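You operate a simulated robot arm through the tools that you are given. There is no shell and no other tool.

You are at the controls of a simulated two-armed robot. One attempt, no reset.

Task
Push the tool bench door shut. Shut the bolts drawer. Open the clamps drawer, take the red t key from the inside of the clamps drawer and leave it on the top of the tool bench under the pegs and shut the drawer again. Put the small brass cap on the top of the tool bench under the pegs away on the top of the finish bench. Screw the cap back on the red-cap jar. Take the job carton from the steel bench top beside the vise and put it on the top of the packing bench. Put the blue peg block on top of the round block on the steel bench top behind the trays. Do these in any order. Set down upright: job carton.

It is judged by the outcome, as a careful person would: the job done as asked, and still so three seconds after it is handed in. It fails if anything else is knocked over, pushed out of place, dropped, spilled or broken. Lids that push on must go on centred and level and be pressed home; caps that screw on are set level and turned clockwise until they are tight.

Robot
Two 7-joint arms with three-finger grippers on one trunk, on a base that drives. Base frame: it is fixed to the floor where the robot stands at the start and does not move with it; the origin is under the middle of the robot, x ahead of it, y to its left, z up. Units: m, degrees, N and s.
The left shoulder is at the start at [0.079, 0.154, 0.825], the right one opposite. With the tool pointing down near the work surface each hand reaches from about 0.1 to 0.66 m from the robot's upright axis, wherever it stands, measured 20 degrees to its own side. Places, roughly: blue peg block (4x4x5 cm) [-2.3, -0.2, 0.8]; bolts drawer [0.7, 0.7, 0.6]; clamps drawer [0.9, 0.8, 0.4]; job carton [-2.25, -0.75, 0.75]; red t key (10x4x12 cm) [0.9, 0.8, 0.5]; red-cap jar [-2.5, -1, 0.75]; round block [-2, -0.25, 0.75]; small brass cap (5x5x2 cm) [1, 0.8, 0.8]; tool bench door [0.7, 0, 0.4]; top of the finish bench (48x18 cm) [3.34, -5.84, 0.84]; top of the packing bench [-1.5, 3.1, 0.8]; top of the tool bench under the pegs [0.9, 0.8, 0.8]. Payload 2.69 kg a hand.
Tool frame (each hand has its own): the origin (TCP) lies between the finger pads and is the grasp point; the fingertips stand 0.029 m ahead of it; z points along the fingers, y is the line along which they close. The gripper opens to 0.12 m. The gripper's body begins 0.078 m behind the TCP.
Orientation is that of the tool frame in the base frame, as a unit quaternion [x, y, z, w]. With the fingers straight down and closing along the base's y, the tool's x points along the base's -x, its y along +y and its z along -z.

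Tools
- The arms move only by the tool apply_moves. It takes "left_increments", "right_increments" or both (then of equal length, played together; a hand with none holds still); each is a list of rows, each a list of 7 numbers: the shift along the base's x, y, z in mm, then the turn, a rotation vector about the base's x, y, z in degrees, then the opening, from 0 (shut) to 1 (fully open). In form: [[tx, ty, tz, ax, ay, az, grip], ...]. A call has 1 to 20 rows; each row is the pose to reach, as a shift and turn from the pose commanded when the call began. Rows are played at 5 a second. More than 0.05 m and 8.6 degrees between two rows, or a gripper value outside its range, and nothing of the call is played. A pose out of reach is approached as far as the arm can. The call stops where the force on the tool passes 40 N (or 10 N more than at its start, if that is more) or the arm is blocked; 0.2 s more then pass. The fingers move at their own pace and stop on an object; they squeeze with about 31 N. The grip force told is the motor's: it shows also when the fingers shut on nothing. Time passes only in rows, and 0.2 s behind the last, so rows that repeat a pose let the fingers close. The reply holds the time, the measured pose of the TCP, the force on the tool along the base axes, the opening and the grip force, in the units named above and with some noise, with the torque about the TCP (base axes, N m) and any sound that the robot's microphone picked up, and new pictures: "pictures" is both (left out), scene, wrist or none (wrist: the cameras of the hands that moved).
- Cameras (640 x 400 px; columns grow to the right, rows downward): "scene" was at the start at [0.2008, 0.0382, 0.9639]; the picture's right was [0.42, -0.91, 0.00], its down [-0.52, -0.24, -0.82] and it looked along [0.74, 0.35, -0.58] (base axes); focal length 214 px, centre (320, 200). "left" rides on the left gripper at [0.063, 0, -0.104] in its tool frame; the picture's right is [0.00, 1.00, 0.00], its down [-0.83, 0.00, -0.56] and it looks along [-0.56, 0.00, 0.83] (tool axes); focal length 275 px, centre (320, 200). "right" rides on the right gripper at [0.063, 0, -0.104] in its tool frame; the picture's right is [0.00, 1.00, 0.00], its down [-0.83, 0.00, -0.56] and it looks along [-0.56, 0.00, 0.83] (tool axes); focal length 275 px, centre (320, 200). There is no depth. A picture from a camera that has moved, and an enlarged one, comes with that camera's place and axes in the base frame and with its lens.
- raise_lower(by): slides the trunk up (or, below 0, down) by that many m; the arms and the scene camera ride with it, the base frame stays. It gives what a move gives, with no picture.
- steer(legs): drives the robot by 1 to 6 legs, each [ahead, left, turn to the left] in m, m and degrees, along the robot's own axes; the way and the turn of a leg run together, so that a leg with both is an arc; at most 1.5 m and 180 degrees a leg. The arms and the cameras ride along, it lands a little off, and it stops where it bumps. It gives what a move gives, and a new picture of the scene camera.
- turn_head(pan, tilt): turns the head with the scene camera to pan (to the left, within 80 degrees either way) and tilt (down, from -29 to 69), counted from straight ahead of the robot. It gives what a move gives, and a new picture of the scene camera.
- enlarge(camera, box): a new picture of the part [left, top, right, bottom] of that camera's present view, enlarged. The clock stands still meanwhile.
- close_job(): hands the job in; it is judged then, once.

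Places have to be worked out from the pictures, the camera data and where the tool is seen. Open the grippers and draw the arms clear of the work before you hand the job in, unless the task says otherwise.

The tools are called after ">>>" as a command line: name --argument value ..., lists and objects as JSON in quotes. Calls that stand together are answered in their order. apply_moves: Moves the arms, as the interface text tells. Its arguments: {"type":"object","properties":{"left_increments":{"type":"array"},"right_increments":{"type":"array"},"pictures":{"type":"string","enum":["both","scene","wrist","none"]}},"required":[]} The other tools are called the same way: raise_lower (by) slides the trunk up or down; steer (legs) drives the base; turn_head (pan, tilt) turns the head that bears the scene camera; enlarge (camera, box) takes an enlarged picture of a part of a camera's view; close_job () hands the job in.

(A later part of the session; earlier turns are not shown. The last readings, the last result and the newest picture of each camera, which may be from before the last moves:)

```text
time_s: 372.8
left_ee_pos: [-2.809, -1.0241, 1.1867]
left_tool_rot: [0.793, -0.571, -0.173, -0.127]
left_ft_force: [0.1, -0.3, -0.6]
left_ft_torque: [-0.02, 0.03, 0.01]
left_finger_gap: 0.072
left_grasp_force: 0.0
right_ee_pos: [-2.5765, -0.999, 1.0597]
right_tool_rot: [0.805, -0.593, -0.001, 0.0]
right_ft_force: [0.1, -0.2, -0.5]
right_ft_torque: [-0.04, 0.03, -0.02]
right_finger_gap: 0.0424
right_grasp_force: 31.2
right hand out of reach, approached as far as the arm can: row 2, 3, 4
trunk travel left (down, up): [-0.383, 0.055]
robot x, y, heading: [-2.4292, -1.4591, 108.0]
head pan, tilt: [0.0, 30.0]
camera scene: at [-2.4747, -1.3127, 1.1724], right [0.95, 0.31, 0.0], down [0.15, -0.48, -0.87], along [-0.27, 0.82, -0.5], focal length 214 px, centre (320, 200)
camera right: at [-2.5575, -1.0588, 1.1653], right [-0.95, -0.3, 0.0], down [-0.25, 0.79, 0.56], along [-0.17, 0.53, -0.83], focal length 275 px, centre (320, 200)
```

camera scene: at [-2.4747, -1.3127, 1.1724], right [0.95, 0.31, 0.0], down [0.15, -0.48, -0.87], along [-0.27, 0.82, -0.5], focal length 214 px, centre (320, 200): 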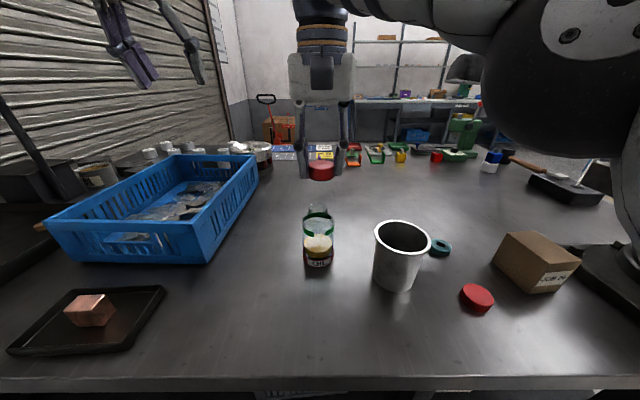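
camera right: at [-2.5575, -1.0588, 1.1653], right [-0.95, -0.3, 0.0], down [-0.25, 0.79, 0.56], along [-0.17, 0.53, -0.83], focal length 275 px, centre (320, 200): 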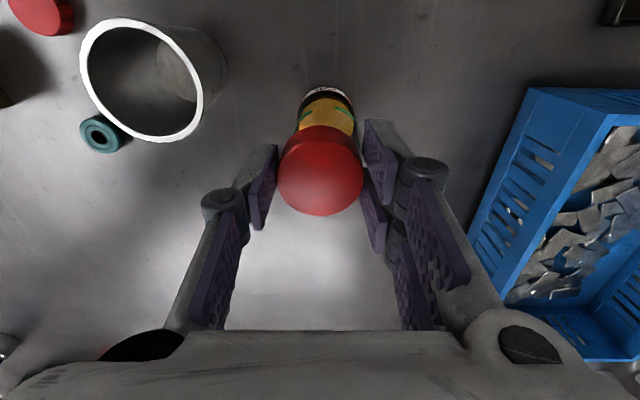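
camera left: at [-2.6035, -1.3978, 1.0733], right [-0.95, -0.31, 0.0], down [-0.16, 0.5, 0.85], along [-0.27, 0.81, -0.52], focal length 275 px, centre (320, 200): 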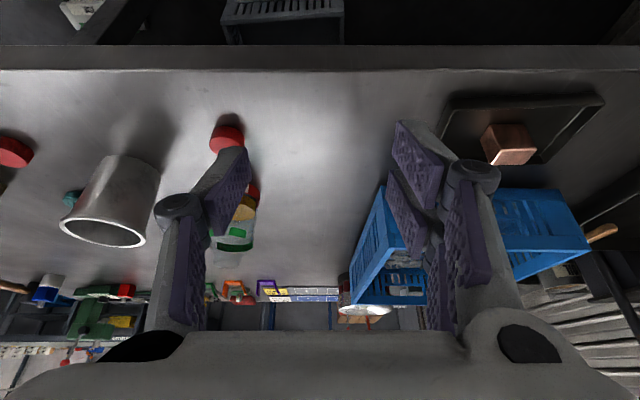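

The cap hovers close to the jar's axis; I need ~3 cm more reach, so I drive 4 cm closer.

>>> steer --legs '[[0.04, 0, 0]]'

>>> apply_moves --right_increments '[[0, 0, 0, 0, 0, 0, 0]]'

>>> enlarge --camera "scene" --box '[260, 120, 380, 300]'

```text
time_s: 373.6
left_ee_pos: [-2.8224, -0.9856, 1.1872]
left_tool_rot: [0.793, -0.571, -0.172, -0.125]
left_ft_force: [0.1, 0.3, -0.1]
left_ft_torque: [-0.04, 0.03, 0.03]
left_finger_gap: 0.0721
left_grasp_force: 0.0
right_ee_pos: [-2.5882, -0.9614, 1.0613]
right_tool_rot: [0.805, -0.593, 0.0, 0.0]
right_ft_force: [-0.7, 0.1, -0.9]
right_ft_torque: [-0.05, 0.01, -0.02]
right_finger_gap: 0.0423
right_grasp_force: 31.0
trunk travel left (down, up): [-0.383, 0.055]
robot x, y, heading: [-2.4425, -1.4201, 108.0]
head pan, tilt: [0.0, 30.0]
camera scene: at [-2.4877, -1.2753, 1.1724], right [0.95, 0.31, 0.0], down [0.15, -0.48, -0.87], along [-0.27, 0.82, -0.5], focal length 214 px, centre (320, 200)
```

scene: 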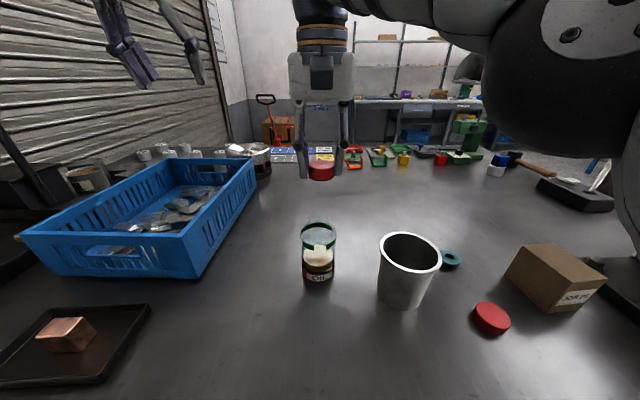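

```text
time_s: 374.0
left_ee_pos: [-2.822, -0.987, 1.1872]
left_tool_rot: [0.792, -0.572, -0.171, -0.126]
left_ft_force: [0.2, 0.0, -0.4]
left_ft_torque: [-0.01, 0.01, -0.01]
left_finger_gap: 0.0722
left_grasp_force: 0.1
right_ee_pos: [-2.5877, -0.9605, 1.0615]
right_tool_rot: [0.805, -0.593, 0.0, 0.0]
right_ft_force: [0.1, 0.2, -0.3]
right_ft_torque: [-0.01, -0.01, 0.06]
right_finger_gap: 0.0424
right_grasp_force: 31.6
trunk travel left (down, up): [-0.383, 0.055]
robot x, y, heading: [-2.441, -1.4169, 107.9]
head pan, tilt: [0.0, 30.0]
camera scene: at [-2.4874, -1.2763, 1.1726], right [0.95, 0.31, 0.0], down [0.15, -0.48, -0.87], along [-0.27, 0.82, -0.5], focal length 214 px, centre (320, 200)
camera right: at [-2.5701, -1.0226, 1.1659], right [-0.95, -0.3, 0.0], down [-0.25, 0.79, 0.56], along [-0.17, 0.53, -0.83], focal length 275 px, centre (320, 200)
```

scene: 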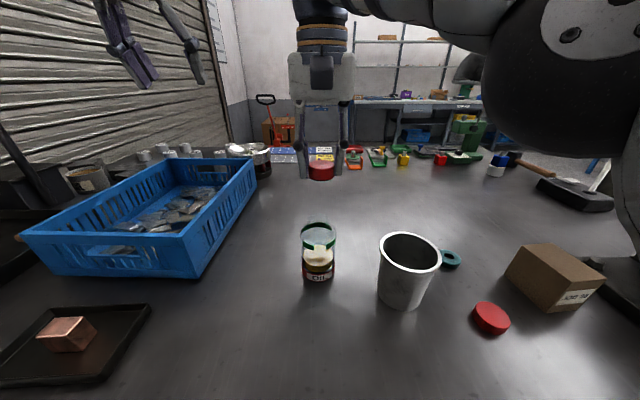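
right: 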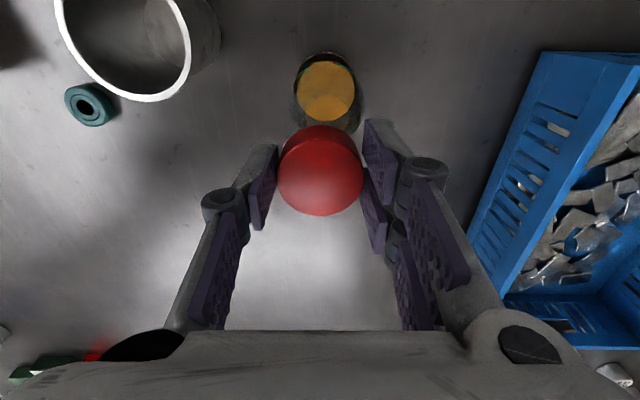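

```text
2.22 times, centred on (320, 210) of scene
camera zoom: at [-2.4874, -1.2763, 1.1726], right [0.95, 0.31, 0.0], down [0.15, -0.48, -0.87], along [-0.27, 0.82, -0.5], focal length 477 px, centre (320, 178)
```

zoom: 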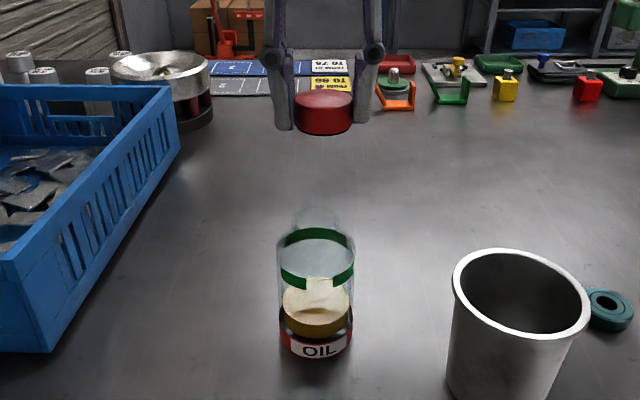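

Triangulated jar axis ≈(−2.597,−0.957), neck top z≈0.94. I shift 7 mm left and lower to just above the neck.

>>> apply_moves --right_increments '[[-4, 0, -20, 0, 0, 0, 0], [-7.5, 0.5, -45, 0, 0, 0, 0], [-7.5, 0.5, -68, 0, 0, 0, 0]]'

>>> enlarge --camera "scene" --box '[270, 150, 370, 300]'

```text
time_s: 374.8
left_ee_pos: [-2.8224, -0.9866, 1.1877]
left_tool_rot: [0.793, -0.571, -0.172, -0.126]
left_ft_force: [-0.1, 0.4, 0.1]
left_ft_torque: [-0.03, 0.0, 0.0]
left_finger_gap: 0.072
left_grasp_force: 0.1
right_ee_pos: [-2.5953, -0.959, 0.9921]
right_tool_rot: [0.805, -0.593, -0.001, -0.001]
right_ft_force: [0.0, 0.0, -0.9]
right_ft_torque: [-0.01, 0.0, 0.02]
right_finger_gap: 0.0424
right_grasp_force: 31.2
trunk travel left (down, up): [-0.383, 0.055]
robot x, y, heading: [-2.4415, -1.417, 108.0]
head pan, tilt: [0.0, 30.0]
camera scene: at [-2.4874, -1.2761, 1.1725], right [0.95, 0.31, 0.0], down [0.15, -0.48, -0.87], along [-0.27, 0.82, -0.5], focal length 214 px, centre (320, 200)
camera right: at [-2.5779, -1.0203, 1.0973], right [-0.95, -0.3, 0.0], down [-0.25, 0.79, 0.56], along [-0.17, 0.53, -0.83], focal length 275 px, centre (320, 200)
```

scene: 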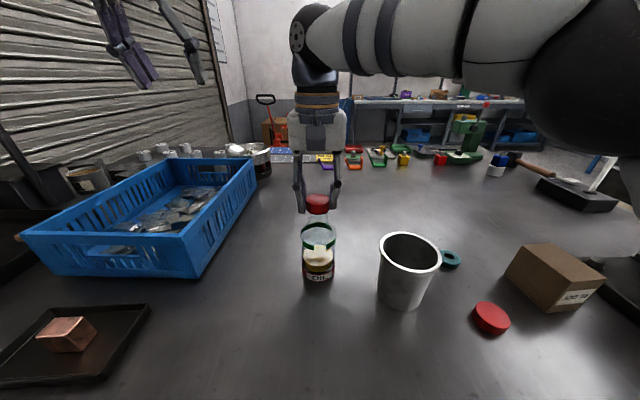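
right: 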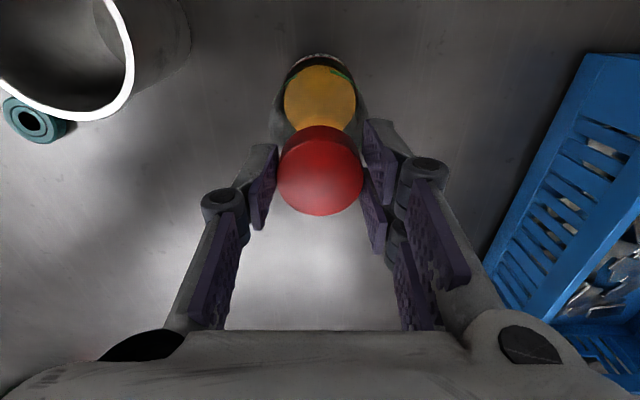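

```text
2.67 times, centred on (320, 225) of scene
camera zoom: at [-2.4874, -1.2761, 1.1725], right [0.95, 0.31, 0.0], down [0.15, -0.48, -0.87], along [-0.27, 0.82, -0.5], focal length 572 px, centre (320, 133)
```

zoom: 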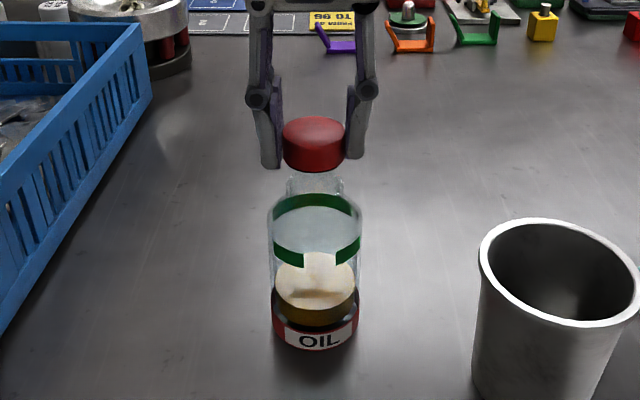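

>>> enlarge --camera "right" --box '[240, 30, 400, 230]'

>>> enlarge --camera "scene" --box '[295, 180, 345, 290]'

```text
2.00 times, centred on (320, 130) of right
camera zoom: at [-2.5779, -1.0203, 1.0973], right [-0.95, -0.3, 0.0], down [-0.25, 0.79, 0.56], along [-0.17, 0.53, -0.83], focal length 551 px, centre (320, 340)
```

zoom: 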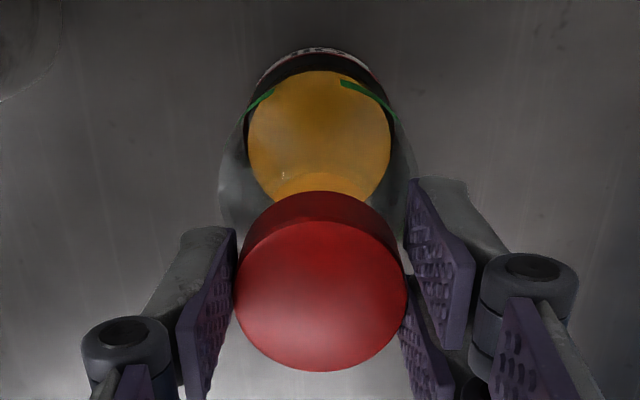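

```text
3.64 times, centred on (320, 235) of scene
camera zoom: at [-2.4874, -1.2761, 1.1725], right [0.95, 0.31, 0.0], down [0.15, -0.48, -0.87], along [-0.27, 0.82, -0.5], focal length 780 px, centre (320, 73)
```

zoom: 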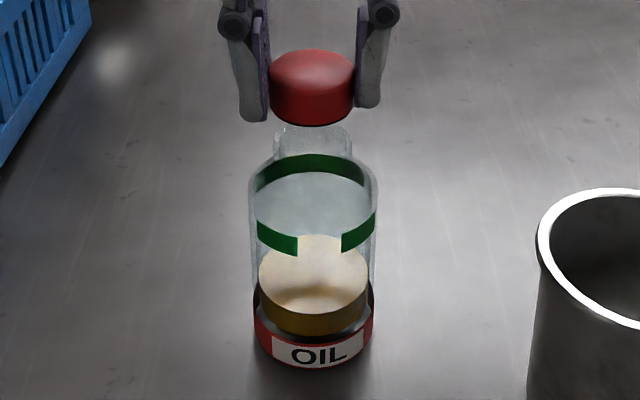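

The cap seems ~6 mm too far forward relative to the jar axis. I correct that and lower in small steps, watching the force.

>>> apply_moves --right_increments '[[3, -5.5, 0, 0, 0, 0, 0], [3, -5.5, -5, 0, 0, 0, 0], [3, -5.5, -10, 0, 0, 0, 0]]' --pictures "none"

>>> enlarge --camera "scene" --box '[295, 180, 345, 260]'

>>> enlarge --camera "right" --box '[240, 30, 400, 230]'

```text
time_s: 375.6
left_ee_pos: [-2.8215, -0.9871, 1.1869]
left_tool_rot: [0.792, -0.571, -0.172, -0.126]
left_ft_force: [0.5, -0.4, 0.1]
left_ft_torque: [0.01, 0.01, -0.02]
left_finger_gap: 0.0716
left_grasp_force: 0.0
right_ee_pos: [-2.5935, -0.9663, 0.9823]
right_tool_rot: [0.805, -0.593, -0.001, -0.001]
right_ft_force: [0.0, -0.3, -0.1]
right_ft_torque: [0.02, 0.01, 0.02]
right_finger_gap: 0.0424
right_grasp_force: 31.4
trunk travel left (down, up): [-0.383, 0.055]
robot x, y, heading: [-2.4415, -1.4217, 108.3]
head pan, tilt: [0.0, 30.0]
```

```text
5.00 times, centred on (320, 220) of scene
camera zoom: at [-2.4874, -1.2763, 1.1726], right [0.95, 0.31, 0.0], down [0.15, -0.48, -0.87], along [-0.27, 0.82, -0.5], focal length 1072 px, centre (320, 100)
```

zoom: 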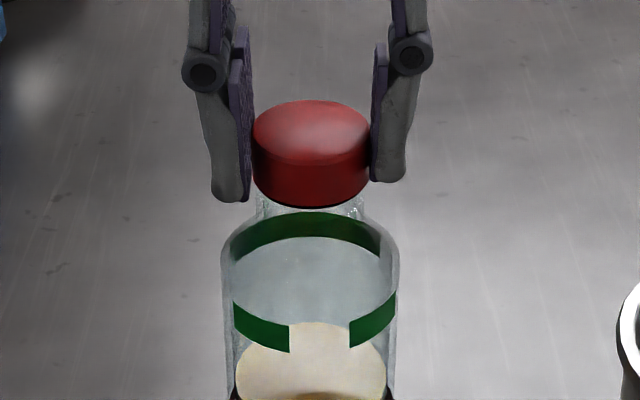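

```text
2.00 times, centred on (320, 130) of right
camera zoom: at [-2.5749, -1.0267, 1.0873], right [-0.95, -0.3, 0.0], down [-0.25, 0.79, 0.56], along [-0.17, 0.53, -0.83], focal length 551 px, centre (320, 340)
```

zoom: 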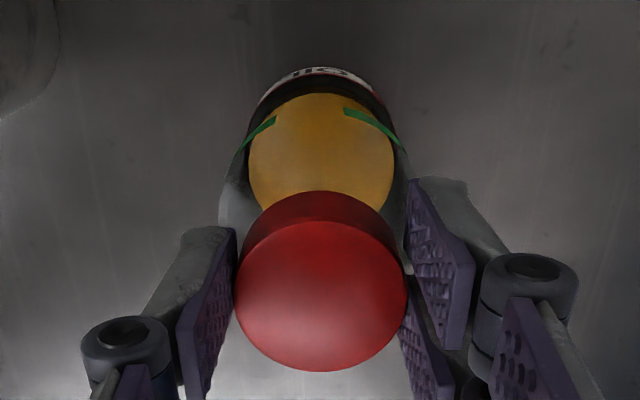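

>>> apply_moves --right_increments '[[0, 0, -2, 0, 0, 0, 0], [0, 0, -4, 0, 0, 0, 0]]' --pictures "none"

>>> apply_moves --right_increments '[[0, 0, -2, 0, 0, 0, 0], [0, 0, -4, 0, 0, 0, 0]]' --pictures "none"

>>> enlarge --camera "scene" --box '[295, 180, 345, 260]'

```text
time_s: 376.2
left_ee_pos: [-2.8212, -0.9875, 1.1868]
left_tool_rot: [0.793, -0.571, -0.172, -0.126]
left_ft_force: [0.1, 0.5, 0.2]
left_ft_torque: [-0.01, -0.01, -0.03]
left_finger_gap: 0.072
left_grasp_force: 0.0
right_ee_pos: [-2.592, -0.966, 0.977]
right_tool_rot: [0.805, -0.593, -0.001, -0.001]
right_ft_force: [-0.2, -1.0, -0.6]
right_ft_torque: [-0.01, 0.02, -0.04]
right_finger_gap: 0.0424
right_grasp_force: 31.0
trunk travel left (down, up): [-0.383, 0.055]
robot x, y, heading: [-2.44, -1.4194, 107.9]
head pan, tilt: [0.0, 30.0]
```

```text
time_s: 376.8
left_ee_pos: [-2.8224, -0.9868, 1.1863]
left_tool_rot: [0.793, -0.571, -0.172, -0.125]
left_ft_force: [-0.8, -0.3, -1.0]
left_ft_torque: [0.0, -0.01, -0.03]
left_finger_gap: 0.0719
left_grasp_force: 0.1
right_ee_pos: [-2.5938, -0.9657, 0.9738]
right_tool_rot: [0.805, -0.593, -0.001, -0.001]
right_ft_force: [0.5, 1.2, -0.4]
right_ft_torque: [0.02, 0.03, 0.01]
right_finger_gap: 0.0423
right_grasp_force: 31.1
trunk travel left (down, up): [-0.383, 0.055]
robot x, y, heading: [-2.4446, -1.4218, 107.8]
head pan, tilt: [0.0, 30.0]
```

```text
5.00 times, centred on (320, 220) of scene
camera zoom: at [-2.4874, -1.2763, 1.1726], right [0.95, 0.31, 0.0], down [0.15, -0.48, -0.87], along [-0.27, 0.82, -0.5], focal length 1072 px, centre (320, 100)
```

zoom: 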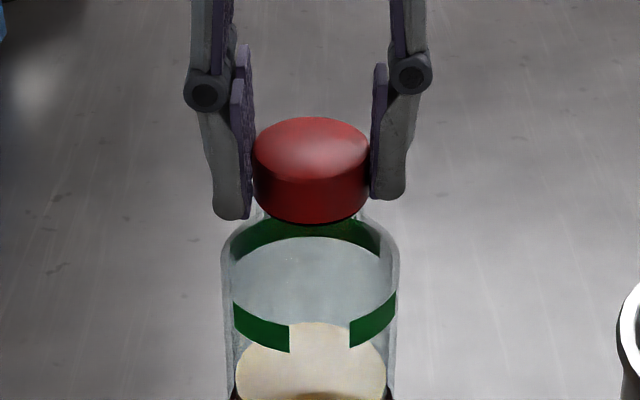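

No contact yet; I continue lowering.

>>> apply_moves --right_increments '[[0, 0, -2, 0, 0, 0, 0], [0, 0, -4, 0, 0, 0, 0]]' --pictures "none"

>>> apply_moves --right_increments '[[0, 0, -2, 0, 0, 0, 0], [0, 0, -4, 0, 0, 0, 0]]' --pictures "none"

>>> enlarge --camera "scene" --box '[295, 180, 345, 260]'

```text
time_s: 377.4
left_ee_pos: [-2.8223, -0.9865, 1.1875]
left_tool_rot: [0.793, -0.571, -0.172, -0.126]
left_ft_force: [-0.5, -0.2, -0.2]
left_ft_torque: [-0.01, -0.05, 0.01]
left_finger_gap: 0.0719
left_grasp_force: 0.0
right_ee_pos: [-2.5927, -0.9667, 0.9708]
right_tool_rot: [0.805, -0.593, 0.001, -0.001]
right_ft_force: [-0.2, 0.7, -0.7]
right_ft_torque: [0.02, -0.01, 0.0]
right_finger_gap: 0.0422
right_grasp_force: 31.1
trunk travel left (down, up): [-0.383, 0.055]
robot x, y, heading: [-2.4409, -1.419, 108.0]
head pan, tilt: [0.0, 30.0]
```

```text
time_s: 378.0
left_ee_pos: [-2.8214, -0.9885, 1.1881]
left_tool_rot: [0.792, -0.572, -0.172, -0.126]
left_ft_force: [0.7, -0.1, -1.0]
left_ft_torque: [-0.02, 0.03, 0.01]
left_finger_gap: 0.072
left_grasp_force: 0.1
right_ee_pos: [-2.5928, -0.9669, 0.9701]
right_tool_rot: [0.805, -0.594, -0.003, -0.001]
right_ft_force: [0.1, -0.1, 18.6]
right_ft_torque: [0.2, -0.03, -0.03]
right_finger_gap: 0.0424
right_grasp_force: 31.1
trunk travel left (down, up): [-0.383, 0.055]
robot x, y, heading: [-2.4378, -1.423, 108.1]
head pan, tilt: [0.0, 30.0]
```

```text
5.00 times, centred on (320, 220) of scene
camera zoom: at [-2.4868, -1.2776, 1.1731], right [0.95, 0.31, 0.0], down [0.15, -0.47, -0.87], along [-0.27, 0.82, -0.5], focal length 1072 px, centre (320, 100)
```

zoom: 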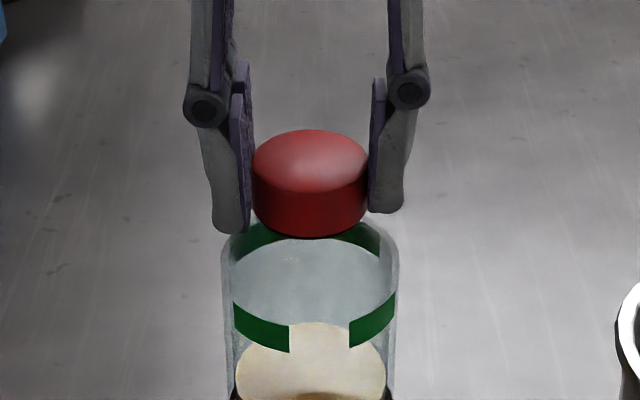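

Contact with 18 N: the cap has slid over the neck. My grip is ~5 mm off the cap's centre, so I open, shift 5 mm forward and re-grip to be coaxial, after looking how it sits.

>>> apply_moves --right_increments '[[0, 0, 2, 0, 0, 0, 0], [0, 0, 2, 0, 0, 0, 0.45], [0, 0, 2, 0, 0, 0, 0.6], [0, 0, 2, 0, 0, 0, 0.6]]' --pictures "wrist"

>>> enlarge --camera "scene" --box '[295, 180, 345, 260]'

>>> enlarge --camera "right" --box '[240, 30, 400, 230]'

```text
time_s: 379.0
left_ee_pos: [-2.822, -0.9874, 1.1869]
left_tool_rot: [0.793, -0.571, -0.172, -0.125]
left_ft_force: [0.1, 0.3, -0.2]
left_ft_torque: [0.02, 0.01, -0.02]
left_finger_gap: 0.0718
left_grasp_force: 0.1
right_ee_pos: [-2.5932, -0.9654, 0.9688]
right_tool_rot: [0.805, -0.593, 0.0, 0.0]
right_ft_force: [-0.3, 0.4, 0.0]
right_ft_torque: [-0.01, -0.01, -0.01]
right_finger_gap: 0.0722
right_grasp_force: 0.2
trunk travel left (down, up): [-0.383, 0.055]
robot x, y, heading: [-2.4399, -1.4195, 108.2]
head pan, tilt: [0.0, 30.0]
camera right: at [-2.5757, -1.028, 1.0743], right [-0.95, -0.3, 0.0], down [-0.25, 0.79, 0.56], along [-0.17, 0.53, -0.83], focal length 275 px, centre (320, 200)
```

right: 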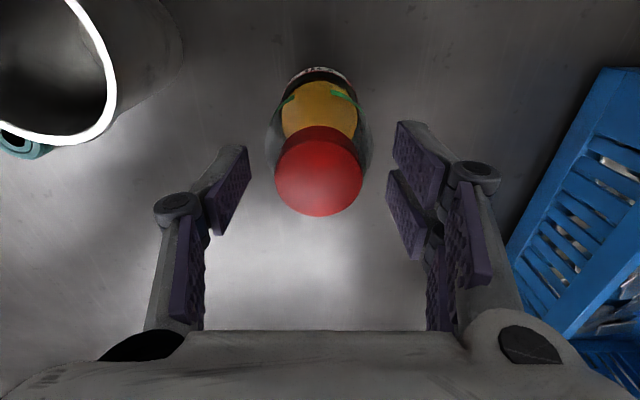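

```text
5.00 times, centred on (320, 220) of scene
camera zoom: at [-2.4873, -1.2764, 1.1726], right [0.95, 0.31, 0.0], down [0.15, -0.48, -0.87], along [-0.27, 0.82, -0.5], focal length 1072 px, centre (320, 100)
```

zoom: 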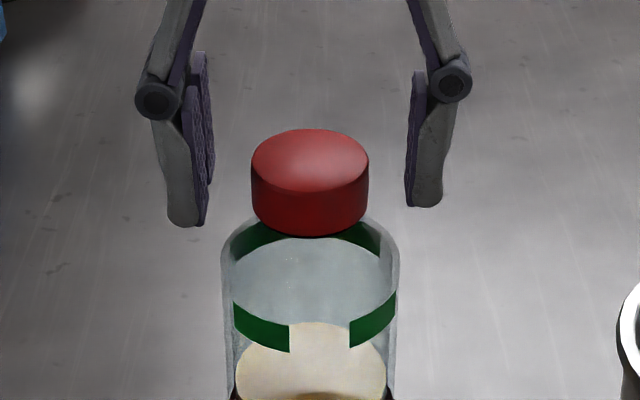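

```text
2.00 times, centred on (320, 130) of right
camera zoom: at [-2.5757, -1.028, 1.0743], right [-0.95, -0.3, 0.0], down [-0.25, 0.79, 0.56], along [-0.17, 0.53, -0.83], focal length 551 px, centre (320, 340)
```

zoom: 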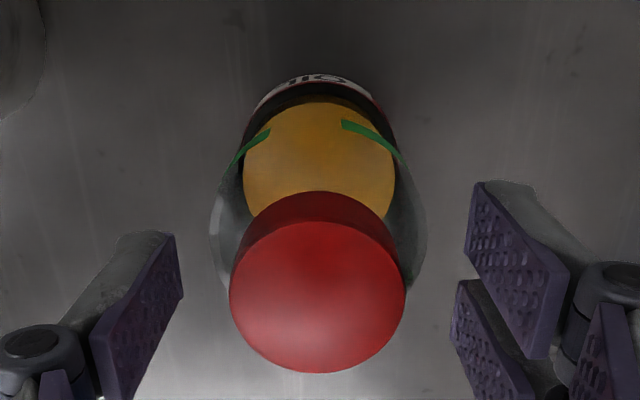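

The cap sits level and centred on the neck. I centre the hand (3 mm forward), grip and turn 72° clockwise.

>>> apply_moves --right_increments '[[0, 3, 0, 0, 0, 0, 0.5], [0, 3, 0, 0, 0, 0, 0.2], [0, 3, 0, 0, 0, 0, 0], [0, 3, 0, 0, 0, 0, 0]]' --pictures "none"

>>> apply_moves --right_increments '[[0, 0, -1, 0, 0, -8, 0], [0, 0, -1, 0, 0, -16, 0], [0, 0, -1, 0, 0, -24, 0], [0, 0, -1, 0, 0, -32, 0], [0, 0, -1, 0, 0, -40, 0], [0, 0, -1.5, 0, 0, -48, 0], [0, 0, -1.5, 0, 0, -56, 0], [0, 0, -1.5, 0, 0, -64, 0], [0, 0, -1.5, 0, 0, -72, 0]]'

>>> enlarge --camera "scene" --box '[285, 180, 355, 290]'

```text
time_s: 380.0
left_ee_pos: [-2.8225, -0.9878, 1.1882]
left_tool_rot: [0.793, -0.571, -0.172, -0.126]
left_ft_force: [0.0, -0.5, 0.6]
left_ft_torque: [-0.04, -0.02, 0.0]
left_finger_gap: 0.0718
left_grasp_force: 0.1
right_ee_pos: [-2.5927, -0.9639, 0.9688]
right_tool_rot: [0.806, -0.592, 0.0, 0.0]
right_ft_force: [1.1, 0.5, 0.5]
right_ft_torque: [0.01, 0.01, 0.01]
right_finger_gap: 0.0422
right_grasp_force: 31.2
trunk travel left (down, up): [-0.383, 0.055]
robot x, y, heading: [-2.444, -1.4201, 108.0]
head pan, tilt: [0.0, 30.0]
```

```text
time_s: 382.0
left_ee_pos: [-2.8214, -0.9886, 1.1872]
left_tool_rot: [0.793, -0.571, -0.173, -0.126]
left_ft_force: [-1.2, 0.0, -0.7]
left_ft_torque: [0.04, -0.02, 0.0]
left_finger_gap: 0.072
left_grasp_force: 0.2
right_ee_pos: [-2.5931, -0.9642, 0.9682]
right_tool_rot: [-0.301, 0.954, 0.001, 0.001]
right_ft_force: [-0.8, -1.1, 18.8]
right_ft_torque: [0.02, 0.08, 0.06]
right_finger_gap: 0.0421
right_grasp_force: 30.7
trunk travel left (down, up): [-0.383, 0.055]
robot x, y, heading: [-2.443, -1.4196, 107.9]
head pan, tilt: [0.0, 30.0]
camera scene: at [-2.487, -1.2776, 1.1728], right [0.95, 0.31, 0.0], down [0.15, -0.47, -0.87], along [-0.27, 0.82, -0.5], focal length 214 px, centre (320, 200)
camera right: at [-2.6449, -1.0016, 1.0736], right [-0.58, 0.82, 0.0], down [0.68, 0.48, 0.56], along [0.45, 0.32, -0.83], focal length 275 px, centre (320, 200)
```

scene: 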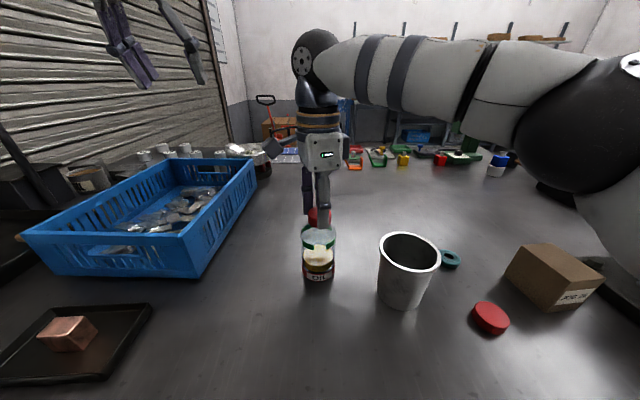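
right: 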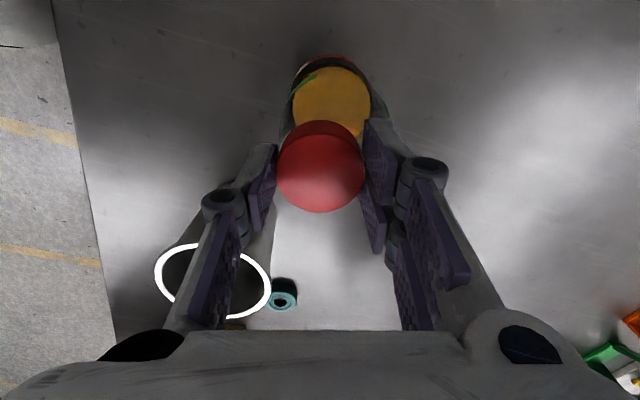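

```text
3.64 times, centred on (320, 235) of scene
camera zoom: at [-2.487, -1.2776, 1.1728], right [0.95, 0.31, 0.0], down [0.15, -0.47, -0.87], along [-0.27, 0.82, -0.5], focal length 780 px, centre (320, 73)
```

zoom: 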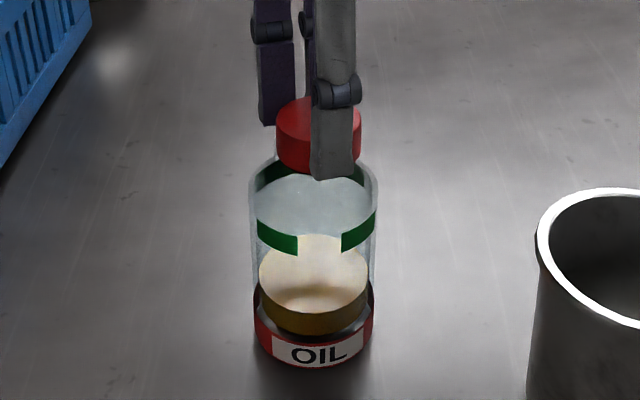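

The cap turned while the jar stayed still. I continue turning clockwise another 64°.

>>> apply_moves --right_increments '[[0, 0, 0, 0, 0, -8, 0], [0, 0, 0, 0, 0, -16, 0], [0, 0, 0, 0, 0, -24, 0], [0, 0, 0, 0, 0, -32, 0], [0, 0, 0, 0, 0, -40, 0], [0, 0, 0, 0, 0, -48, 0], [0, 0, 0, 0, 0, -56, 0], [0, 0, 0, 0, 0, -64, 0]]' --pictures "scene"

```text
time_s: 383.8
left_ee_pos: [-2.8221, -0.9896, 1.1869]
left_tool_rot: [0.793, -0.57, -0.172, -0.126]
left_ft_force: [0.5, 0.4, 0.0]
left_ft_torque: [-0.02, 0.02, -0.03]
left_finger_gap: 0.072
left_grasp_force: 0.2
right_ee_pos: [-2.5933, -0.9659, 0.9685]
right_tool_rot: [0.249, 0.968, 0.0, 0.0]
right_ft_force: [0.4, -1.7, 13.4]
right_ft_torque: [-0.01, 0.04, 0.02]
right_finger_gap: 0.042
right_grasp_force: 30.6
trunk travel left (down, up): [-0.383, 0.055]
robot x, y, heading: [-2.4404, -1.4169, 108.0]
head pan, tilt: [0.0, 30.0]
camera scene: at [-2.4871, -1.2773, 1.1726], right [0.95, 0.31, 0.0], down [0.15, -0.47, -0.87], along [-0.27, 0.82, -0.5], focal length 214 px, centre (320, 200)
```

scene: 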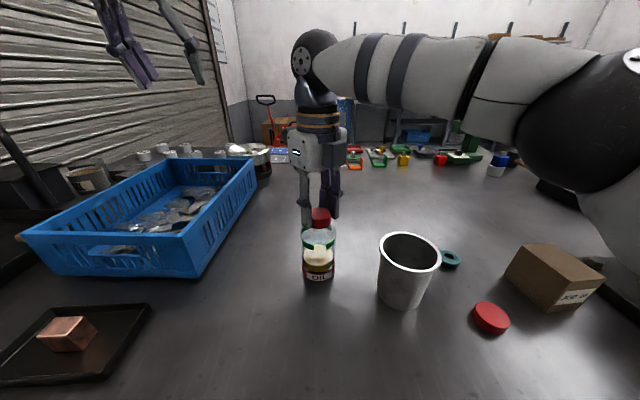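

No wrist limit yet; the axial force drops as it turns, so it is threading down. I keep turning.

>>> apply_moves --right_increments '[[0, 0, 0, 0, 0, -8, 0], [0, 0, 0, 0, 0, -16, 0], [0, 0, 0, 0, 0, -24, 0], [0, 0, 0, 0, 0, -32, 0], [0, 0, 0, 0, 0, -40, 0], [0, 0, 0, 0, 0, -48, 0], [0, 0, 0, 0, 0, -56, 0], [0, 0, 0, 0, 0, -64, 0]]' --pictures "scene"

```text
time_s: 385.6
left_ee_pos: [-2.8224, -0.9874, 1.1871]
left_tool_rot: [0.793, -0.571, -0.172, -0.126]
left_ft_force: [-0.1, 0.7, -0.3]
left_ft_torque: [-0.02, 0.0, -0.01]
left_finger_gap: 0.0723
left_grasp_force: 0.0
right_ee_pos: [-2.5916, -0.9634, 0.9685]
right_tool_rot: [0.725, 0.689, 0.001, 0.0]
right_ft_force: [-1.1, 0.2, 15.9]
right_ft_torque: [0.03, 0.03, 0.02]
right_finger_gap: 0.0425
right_grasp_force: 30.9
trunk travel left (down, up): [-0.383, 0.055]
robot x, y, heading: [-2.4398, -1.4197, 108.3]
head pan, tilt: [0.0, 30.0]
camera scene: at [-2.487, -1.2773, 1.1727], right [0.95, 0.31, 0.0], down [0.15, -0.47, -0.87], along [-0.27, 0.82, -0.5], focal length 214 px, centre (320, 200)
```

scene: 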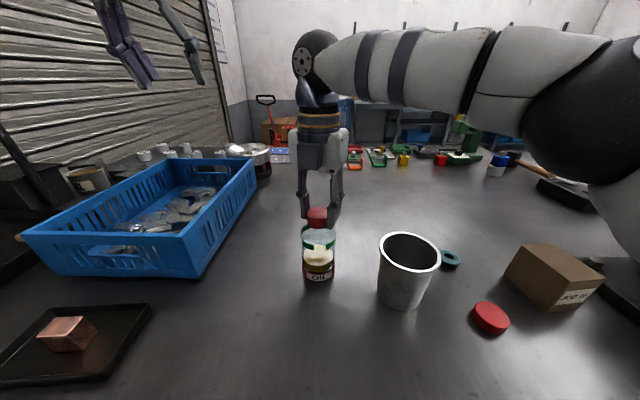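

>>> apply_moves --right_increments '[[0, 0, 0, 0, 0, -8, 0], [0, 0, 0, 0, 0, -16, 0], [0, 0, 0, 0, 0, -24, 0], [0, 0, 0, 0, 0, -32, 0], [0, 0, 0, 0, 0, -40, 0], [0, 0, 0, 0, 0, -48, 0]]' --pictures "none"

>>> enlarge --camera "scene" --box '[285, 180, 355, 290]'

```text
time_s: 387.0
left_ee_pos: [-2.8211, -0.9893, 1.1871]
left_tool_rot: [0.793, -0.571, -0.172, -0.126]
left_ft_force: [0.3, -0.3, 0.4]
left_ft_torque: [0.03, 0.0, -0.04]
left_finger_gap: 0.0721
left_grasp_force: 0.0
right_ee_pos: [-2.5927, -0.9648, 0.9689]
right_tool_rot: [0.943, 0.334, 0.0, -0.001]
right_ft_force: [1.2, -0.3, 23.1]
right_ft_torque: [0.03, -0.03, 0.02]
right_finger_gap: 0.0424
right_grasp_force: 30.6
trunk travel left (down, up): [-0.383, 0.055]
robot x, y, heading: [-2.4423, -1.4175, 108.0]
head pan, tilt: [0.0, 30.0]
```

```text
3.64 times, centred on (320, 235) of scene
camera zoom: at [-2.4868, -1.2776, 1.1728], right [0.95, 0.31, 0.0], down [0.15, -0.47, -0.87], along [-0.27, 0.82, -0.5], focal length 780 px, centre (320, 73)
```

zoom: 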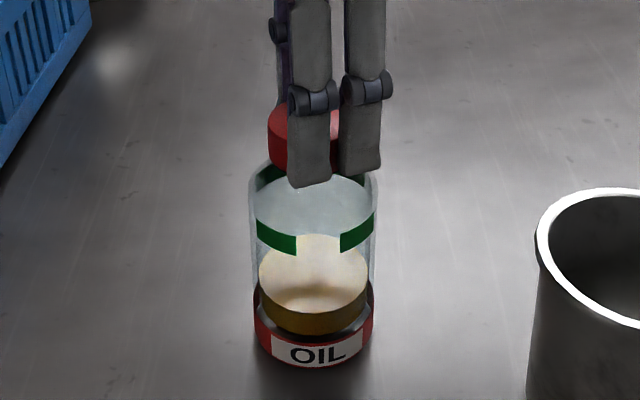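

I release to see how the cap sits now.

>>> apply_moves --right_increments '[[0, 0, 1, 0, 0, 0, 0], [0, 0, 1, 0, 0, 0, 0.4], [0, 0, 1, 0, 0, 0, 0.6], [0, 0, 1, 0, 0, 0, 0.6]]' --pictures "wrist"

>>> enlarge --camera "scene" --box '[295, 180, 345, 260]'

>>> enlarge --camera "right" --box '[240, 30, 400, 230]'

```text
time_s: 388.0
left_ee_pos: [-2.8211, -0.9869, 1.1864]
left_tool_rot: [0.793, -0.571, -0.172, -0.125]
left_ft_force: [-1.0, 0.6, -0.1]
left_ft_torque: [-0.03, -0.04, -0.02]
left_finger_gap: 0.0722
left_grasp_force: 0.1
right_ee_pos: [-2.5929, -0.9634, 0.9684]
right_tool_rot: [0.942, 0.336, 0.0, -0.001]
right_ft_force: [-0.4, -0.4, -0.1]
right_ft_torque: [-0.01, -0.03, 0.0]
right_finger_gap: 0.0721
right_grasp_force: 0.1
trunk travel left (down, up): [-0.383, 0.055]
robot x, y, heading: [-2.4426, -1.4183, 108.0]
head pan, tilt: [0.0, 30.0]
camera right: at [-2.5452, -0.9239, 1.073], right [0.64, -0.77, 0.0], down [-0.64, -0.53, 0.56], along [-0.43, -0.35, -0.83], focal length 275 px, centre (320, 200)
```

right: 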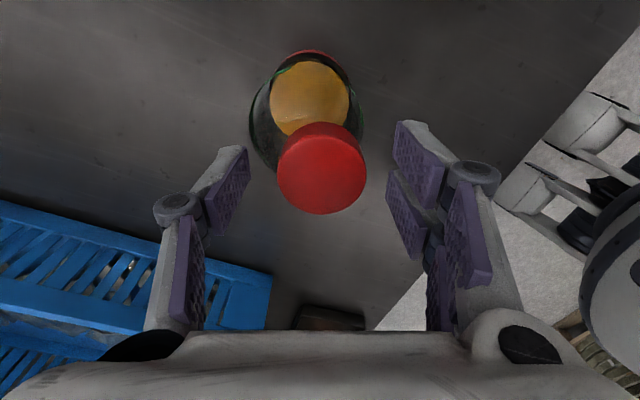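

```text
5.00 times, centred on (320, 220) of scene
camera zoom: at [-2.4873, -1.2764, 1.1725], right [0.95, 0.31, 0.0], down [0.15, -0.48, -0.87], along [-0.27, 0.82, -0.5], focal length 1072 px, centre (320, 100)
```

zoom: 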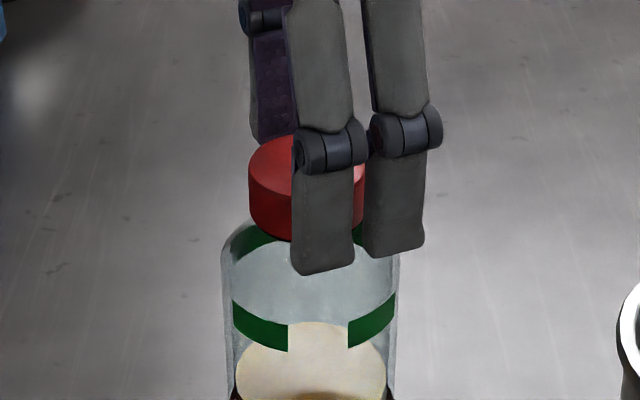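

```text
2.00 times, centred on (320, 130) of right
camera zoom: at [-2.5452, -0.9239, 1.073], right [0.64, -0.77, 0.0], down [-0.64, -0.53, 0.56], along [-0.43, -0.35, -0.83], focal length 551 px, centre (320, 340)
```

zoom: 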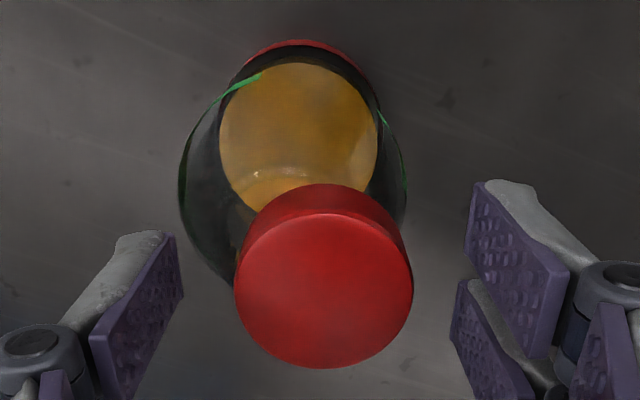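

Seen from this side, the jar's axis lies ~9 mm farther forward than the cap — it was resting on the rim, not on the thread. I re-grip, lift a little, shift by (−3,+9) mm and check again in this view.

>>> apply_moves --right_increments '[[0, 0, 0, 0, 0, 0, 0.4], [0, 0, 0, 0, 0, 0, 0], [0, 0, 0, 0, 0, 0, 0], [0, 0, 8, 0, 0, 0, 0], [-1.5, 4.5, 15, 0, 0, 0, 0], [-2.8, 8.7, 15, 0, 0, 0, 0]]' --pictures "wrist"

>>> enlarge --camera "right" --box '[240, 30, 400, 230]'

>>> enlarge --camera "scene" --box '[295, 180, 345, 260]'

```text
time_s: 389.4
left_ee_pos: [-2.8219, -0.988, 1.1857]
left_tool_rot: [0.792, -0.571, -0.173, -0.126]
left_ft_force: [-0.5, -0.3, -0.4]
left_ft_torque: [0.02, -0.01, 0.03]
left_finger_gap: 0.072
left_grasp_force: 0.0
right_ee_pos: [-2.594, -0.955, 0.9831]
right_tool_rot: [0.942, 0.336, 0.0, 0.0]
right_ft_force: [0.1, 0.9, -0.1]
right_ft_torque: [0.03, 0.03, 0.02]
right_finger_gap: 0.0422
right_grasp_force: 30.6
trunk travel left (down, up): [-0.383, 0.055]
robot x, y, heading: [-2.4402, -1.4163, 108.2]
head pan, tilt: [0.0, 30.0]
camera right: at [-2.5475, -0.9159, 1.088], right [0.64, -0.77, 0.0], down [-0.64, -0.53, 0.56], along [-0.43, -0.35, -0.83], focal length 275 px, centre (320, 200)
```

right: 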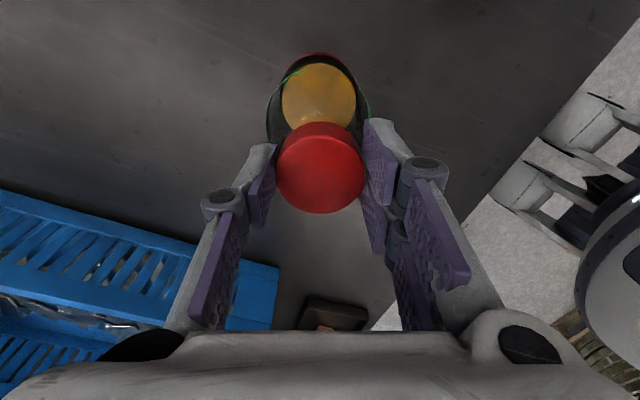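

```text
2.00 times, centred on (320, 130) of right
camera zoom: at [-2.5475, -0.9159, 1.088], right [0.64, -0.77, 0.0], down [-0.64, -0.53, 0.56], along [-0.43, -0.35, -0.83], focal length 551 px, centre (320, 340)
```

zoom: 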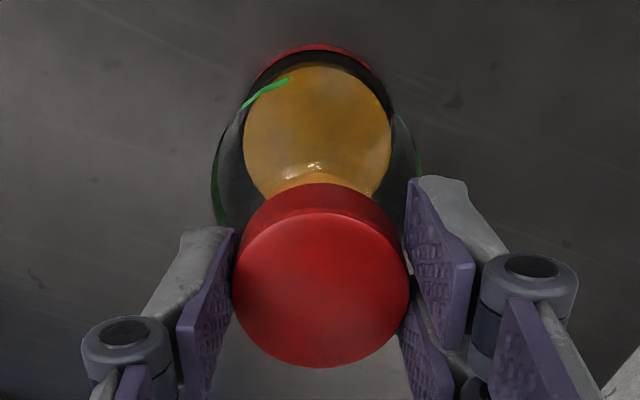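

```text
5.00 times, centred on (320, 220) of scene
camera zoom: at [-2.4874, -1.2762, 1.1725], right [0.95, 0.31, 0.0], down [0.15, -0.48, -0.87], along [-0.27, 0.82, -0.5], focal length 1072 px, centre (320, 100)
```

zoom: 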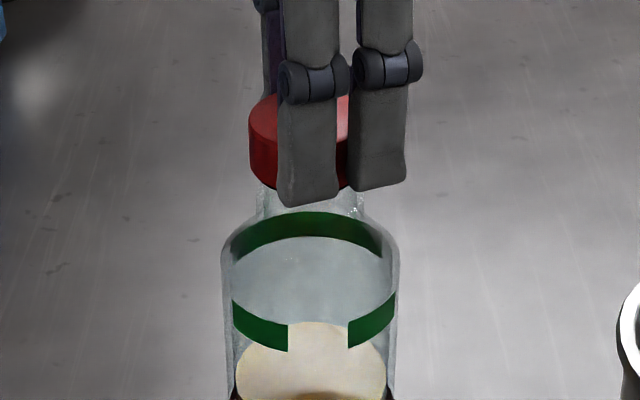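

Now the cap is within ~1.5 mm of the jar's axis in both directions. I trim that and lower slowly.

>>> apply_moves --right_increments '[[0.5, 1.5, -5, 0, 0, 0, 0], [0.5, 1.5, -10, 0, 0, 0, 0], [0.5, 1.5, -12, 0, 0, 0, 0], [0.5, 1.5, -14, 0, 0, 0, 0]]' --pictures "none"

>>> apply_moves --right_increments '[[0, 0, -1.5, 0, 0, 0, 0], [0, 0, -3, 0, 0, 0, 0]]' --pictures "none"

```text
time_s: 390.4
left_ee_pos: [-2.8214, -0.9877, 1.1863]
left_tool_rot: [0.793, -0.571, -0.172, -0.125]
left_ft_force: [-0.1, 0.2, -0.3]
left_ft_torque: [0.0, 0.01, -0.01]
left_finger_gap: 0.072
left_grasp_force: 0.1
right_ee_pos: [-2.5956, -0.9539, 0.9693]
right_tool_rot: [0.942, 0.337, -0.001, 0.0]
right_ft_force: [-0.3, -0.4, -0.3]
right_ft_torque: [-0.02, 0.02, -0.04]
right_finger_gap: 0.0422
right_grasp_force: 31.3
trunk travel left (down, up): [-0.383, 0.055]
robot x, y, heading: [-2.4409, -1.4193, 107.8]
head pan, tilt: [0.0, 30.0]
```

```text
time_s: 391.0
left_ee_pos: [-2.8216, -0.989, 1.1875]
left_tool_rot: [0.793, -0.571, -0.172, -0.127]
left_ft_force: [0.6, -0.7, 0.9]
left_ft_torque: [-0.01, 0.01, -0.03]
left_finger_gap: 0.0722
left_grasp_force: 0.1
right_ee_pos: [-2.5955, -0.9542, 0.9677]
right_tool_rot: [0.942, 0.336, -0.001, -0.002]
right_ft_force: [-1.6, 2.9, 12.7]
right_ft_torque: [0.11, 0.02, -0.02]
right_finger_gap: 0.0424
right_grasp_force: 31.1
trunk travel left (down, up): [-0.383, 0.055]
robot x, y, heading: [-2.4425, -1.4182, 108.0]
head pan, tilt: [0.0, 30.0]
```

Contact again at rim height, with the reaction on the forward side — the cap should go slightly further forward. I slide it forward in small steps under light pressure and watch the height.

>>> apply_moves --right_increments '[[-0.3, 1, 0, 0, 0, 0, 0], [-0.6, 2, 0, 0, 0, 0, 0]]' --pictures "none"

>>> apply_moves --right_increments '[[-0.3, 1, 0, 0, 0, 0, 0], [-0.6, 2, 0, 0, 0, 0, 0]]' --pictures "wrist"

>>> enlarge --camera "right" --box '[240, 30, 400, 230]'

```text
time_s: 391.6
left_ee_pos: [-2.8209, -0.9898, 1.188]
left_tool_rot: [0.793, -0.571, -0.173, -0.126]
left_ft_force: [0.3, 0.1, 0.0]
left_ft_torque: [0.01, 0.02, 0.01]
left_finger_gap: 0.0719
left_grasp_force: 0.0
right_ee_pos: [-2.5958, -0.9543, 0.9672]
right_tool_rot: [0.942, 0.336, -0.001, -0.001]
right_ft_force: [0.2, -4.0, 20.2]
right_ft_torque: [-0.24, -0.01, -0.01]
right_finger_gap: 0.0421
right_grasp_force: 30.7
trunk travel left (down, up): [-0.383, 0.055]
robot x, y, heading: [-2.4411, -1.4186, 108.0]
head pan, tilt: [0.0, 30.0]
```

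```text
time_s: 392.2
left_ee_pos: [-2.8213, -0.9892, 1.1879]
left_tool_rot: [0.793, -0.571, -0.172, -0.126]
left_ft_force: [-0.5, 0.0, -0.6]
left_ft_torque: [0.02, 0.0, -0.02]
left_finger_gap: 0.072
left_grasp_force: 0.2
right_ee_pos: [-2.5952, -0.9519, 0.9678]
right_tool_rot: [0.942, 0.337, 0.0, -0.001]
right_ft_force: [1.6, -6.8, 23.9]
right_ft_torque: [-0.37, 0.0, -0.01]
right_finger_gap: 0.0423
right_grasp_force: 30.7
trunk travel left (down, up): [-0.383, 0.055]
robot x, y, heading: [-2.4381, -1.4204, 107.8]
head pan, tilt: [0.0, 30.0]
camera right: at [-2.5482, -0.9125, 1.0729], right [0.64, -0.77, 0.0], down [-0.64, -0.53, 0.56], along [-0.43, -0.35, -0.83], focal length 275 px, centre (320, 200)
```

right: 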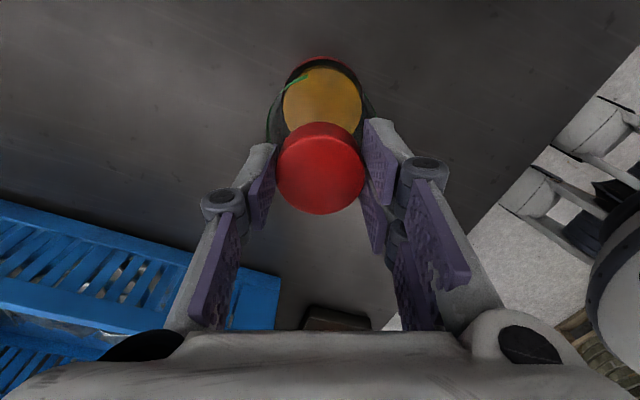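

```text
2.00 times, centred on (320, 130) of right
camera zoom: at [-2.5482, -0.9125, 1.0729], right [0.64, -0.77, 0.0], down [-0.64, -0.53, 0.56], along [-0.43, -0.35, -0.83], focal length 551 px, centre (320, 340)
```

zoom: 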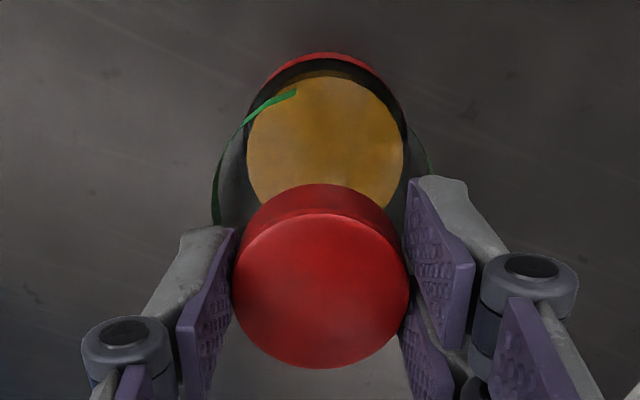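

The cap is now captured by the neck (sideways reaction). I back 2 mm to relieve the side load and try turning clockwise from here.

>>> apply_moves --right_increments '[[0.3, -1, 0, 0, 0, 0, 0], [0.6, -2, 0, 0, 0, 0, 0], [0.6, -2.3, 0, 0, 0, 0, 0]]' --pictures "none"

>>> apply_moves --right_increments '[[0, 0, 0, 0, 0, -8, 0], [0, 0, 0, 0, 0, -16, 0], [0, 0, 0, 0, 0, -24, 0], [0, 0, 0, 0, 0, -32, 0], [0, 0, 0, 0, 0, -40, 0]]' --pictures "none"

```text
time_s: 393.0
left_ee_pos: [-2.8222, -0.9889, 1.1883]
left_tool_rot: [0.792, -0.572, -0.172, -0.127]
left_ft_force: [-0.6, 0.0, 1.0]
left_ft_torque: [-0.01, -0.01, -0.01]
left_finger_gap: 0.0719
left_grasp_force: 0.0
right_ee_pos: [-2.5964, -0.9528, 0.9676]
right_tool_rot: [0.942, 0.335, 0.0, 0.0]
right_ft_force: [-0.9, -2.1, 20.5]
right_ft_torque: [-0.1, 0.14, 0.01]
right_finger_gap: 0.0419
right_grasp_force: 31.0
trunk travel left (down, up): [-0.383, 0.055]
robot x, y, heading: [-2.4383, -1.4178, 108.0]
head pan, tilt: [0.0, 30.0]
```

```text
time_s: 394.2
left_ee_pos: [-2.8205, -0.9885, 1.188]
left_tool_rot: [0.792, -0.571, -0.173, -0.126]
left_ft_force: [-0.1, -0.4, 0.4]
left_ft_torque: [0.02, 0.01, 0.02]
left_finger_gap: 0.0719
left_grasp_force: 0.1
right_ee_pos: [-2.5952, -0.9536, 0.9663]
right_tool_rot: [1.0, -0.008, -0.001, -0.001]
right_ft_force: [0.3, -0.6, 22.7]
right_ft_torque: [-0.02, 0.01, 0.08]
right_finger_gap: 0.0423
right_grasp_force: 31.3
trunk travel left (down, up): [-0.383, 0.055]
robot x, y, heading: [-2.4423, -1.4223, 108.1]
head pan, tilt: [0.0, 30.0]
```

It dropped ~1.3 mm over 40°: the thread engages. I keep turning.

>>> apply_moves --right_increments '[[0, 0, -0.3, 0, 0, -8, 0], [0, 0, -0.5, 0, 0, -16, 0], [0, 0, -0.8, 0, 0, -24, 0], [0, 0, -1, 0, 0, -32, 0], [0, 0, -1.2, 0, 0, -40, 0], [0, 0, -1.4, 0, 0, -48, 0]]' --pictures "none"

```text
time_s: 395.6
left_ee_pos: [-2.8211, -0.9876, 1.187]
left_tool_rot: [0.793, -0.571, -0.172, -0.126]
left_ft_force: [0.2, 0.5, -0.1]
left_ft_torque: [0.0, 0.03, -0.01]
left_finger_gap: 0.0721
left_grasp_force: 0.0
right_ee_pos: [-2.6052, -0.9216, 0.9727]
right_tool_rot: [0.947, -0.321, 0.004, -0.001]
right_ft_force: [0.6, -0.5, -0.2]
right_ft_torque: [0.01, 0.01, -0.02]
right_finger_gap: 0.0423
right_grasp_force: 31.1
right hand out of reach, approached as far as the arm can: row 4, 5, 6
trunk travel left (down, up): [-0.383, 0.055]
robot x, y, heading: [-2.4421, -1.4228, 108.0]
head pan, tilt: [0.0, 30.0]
```

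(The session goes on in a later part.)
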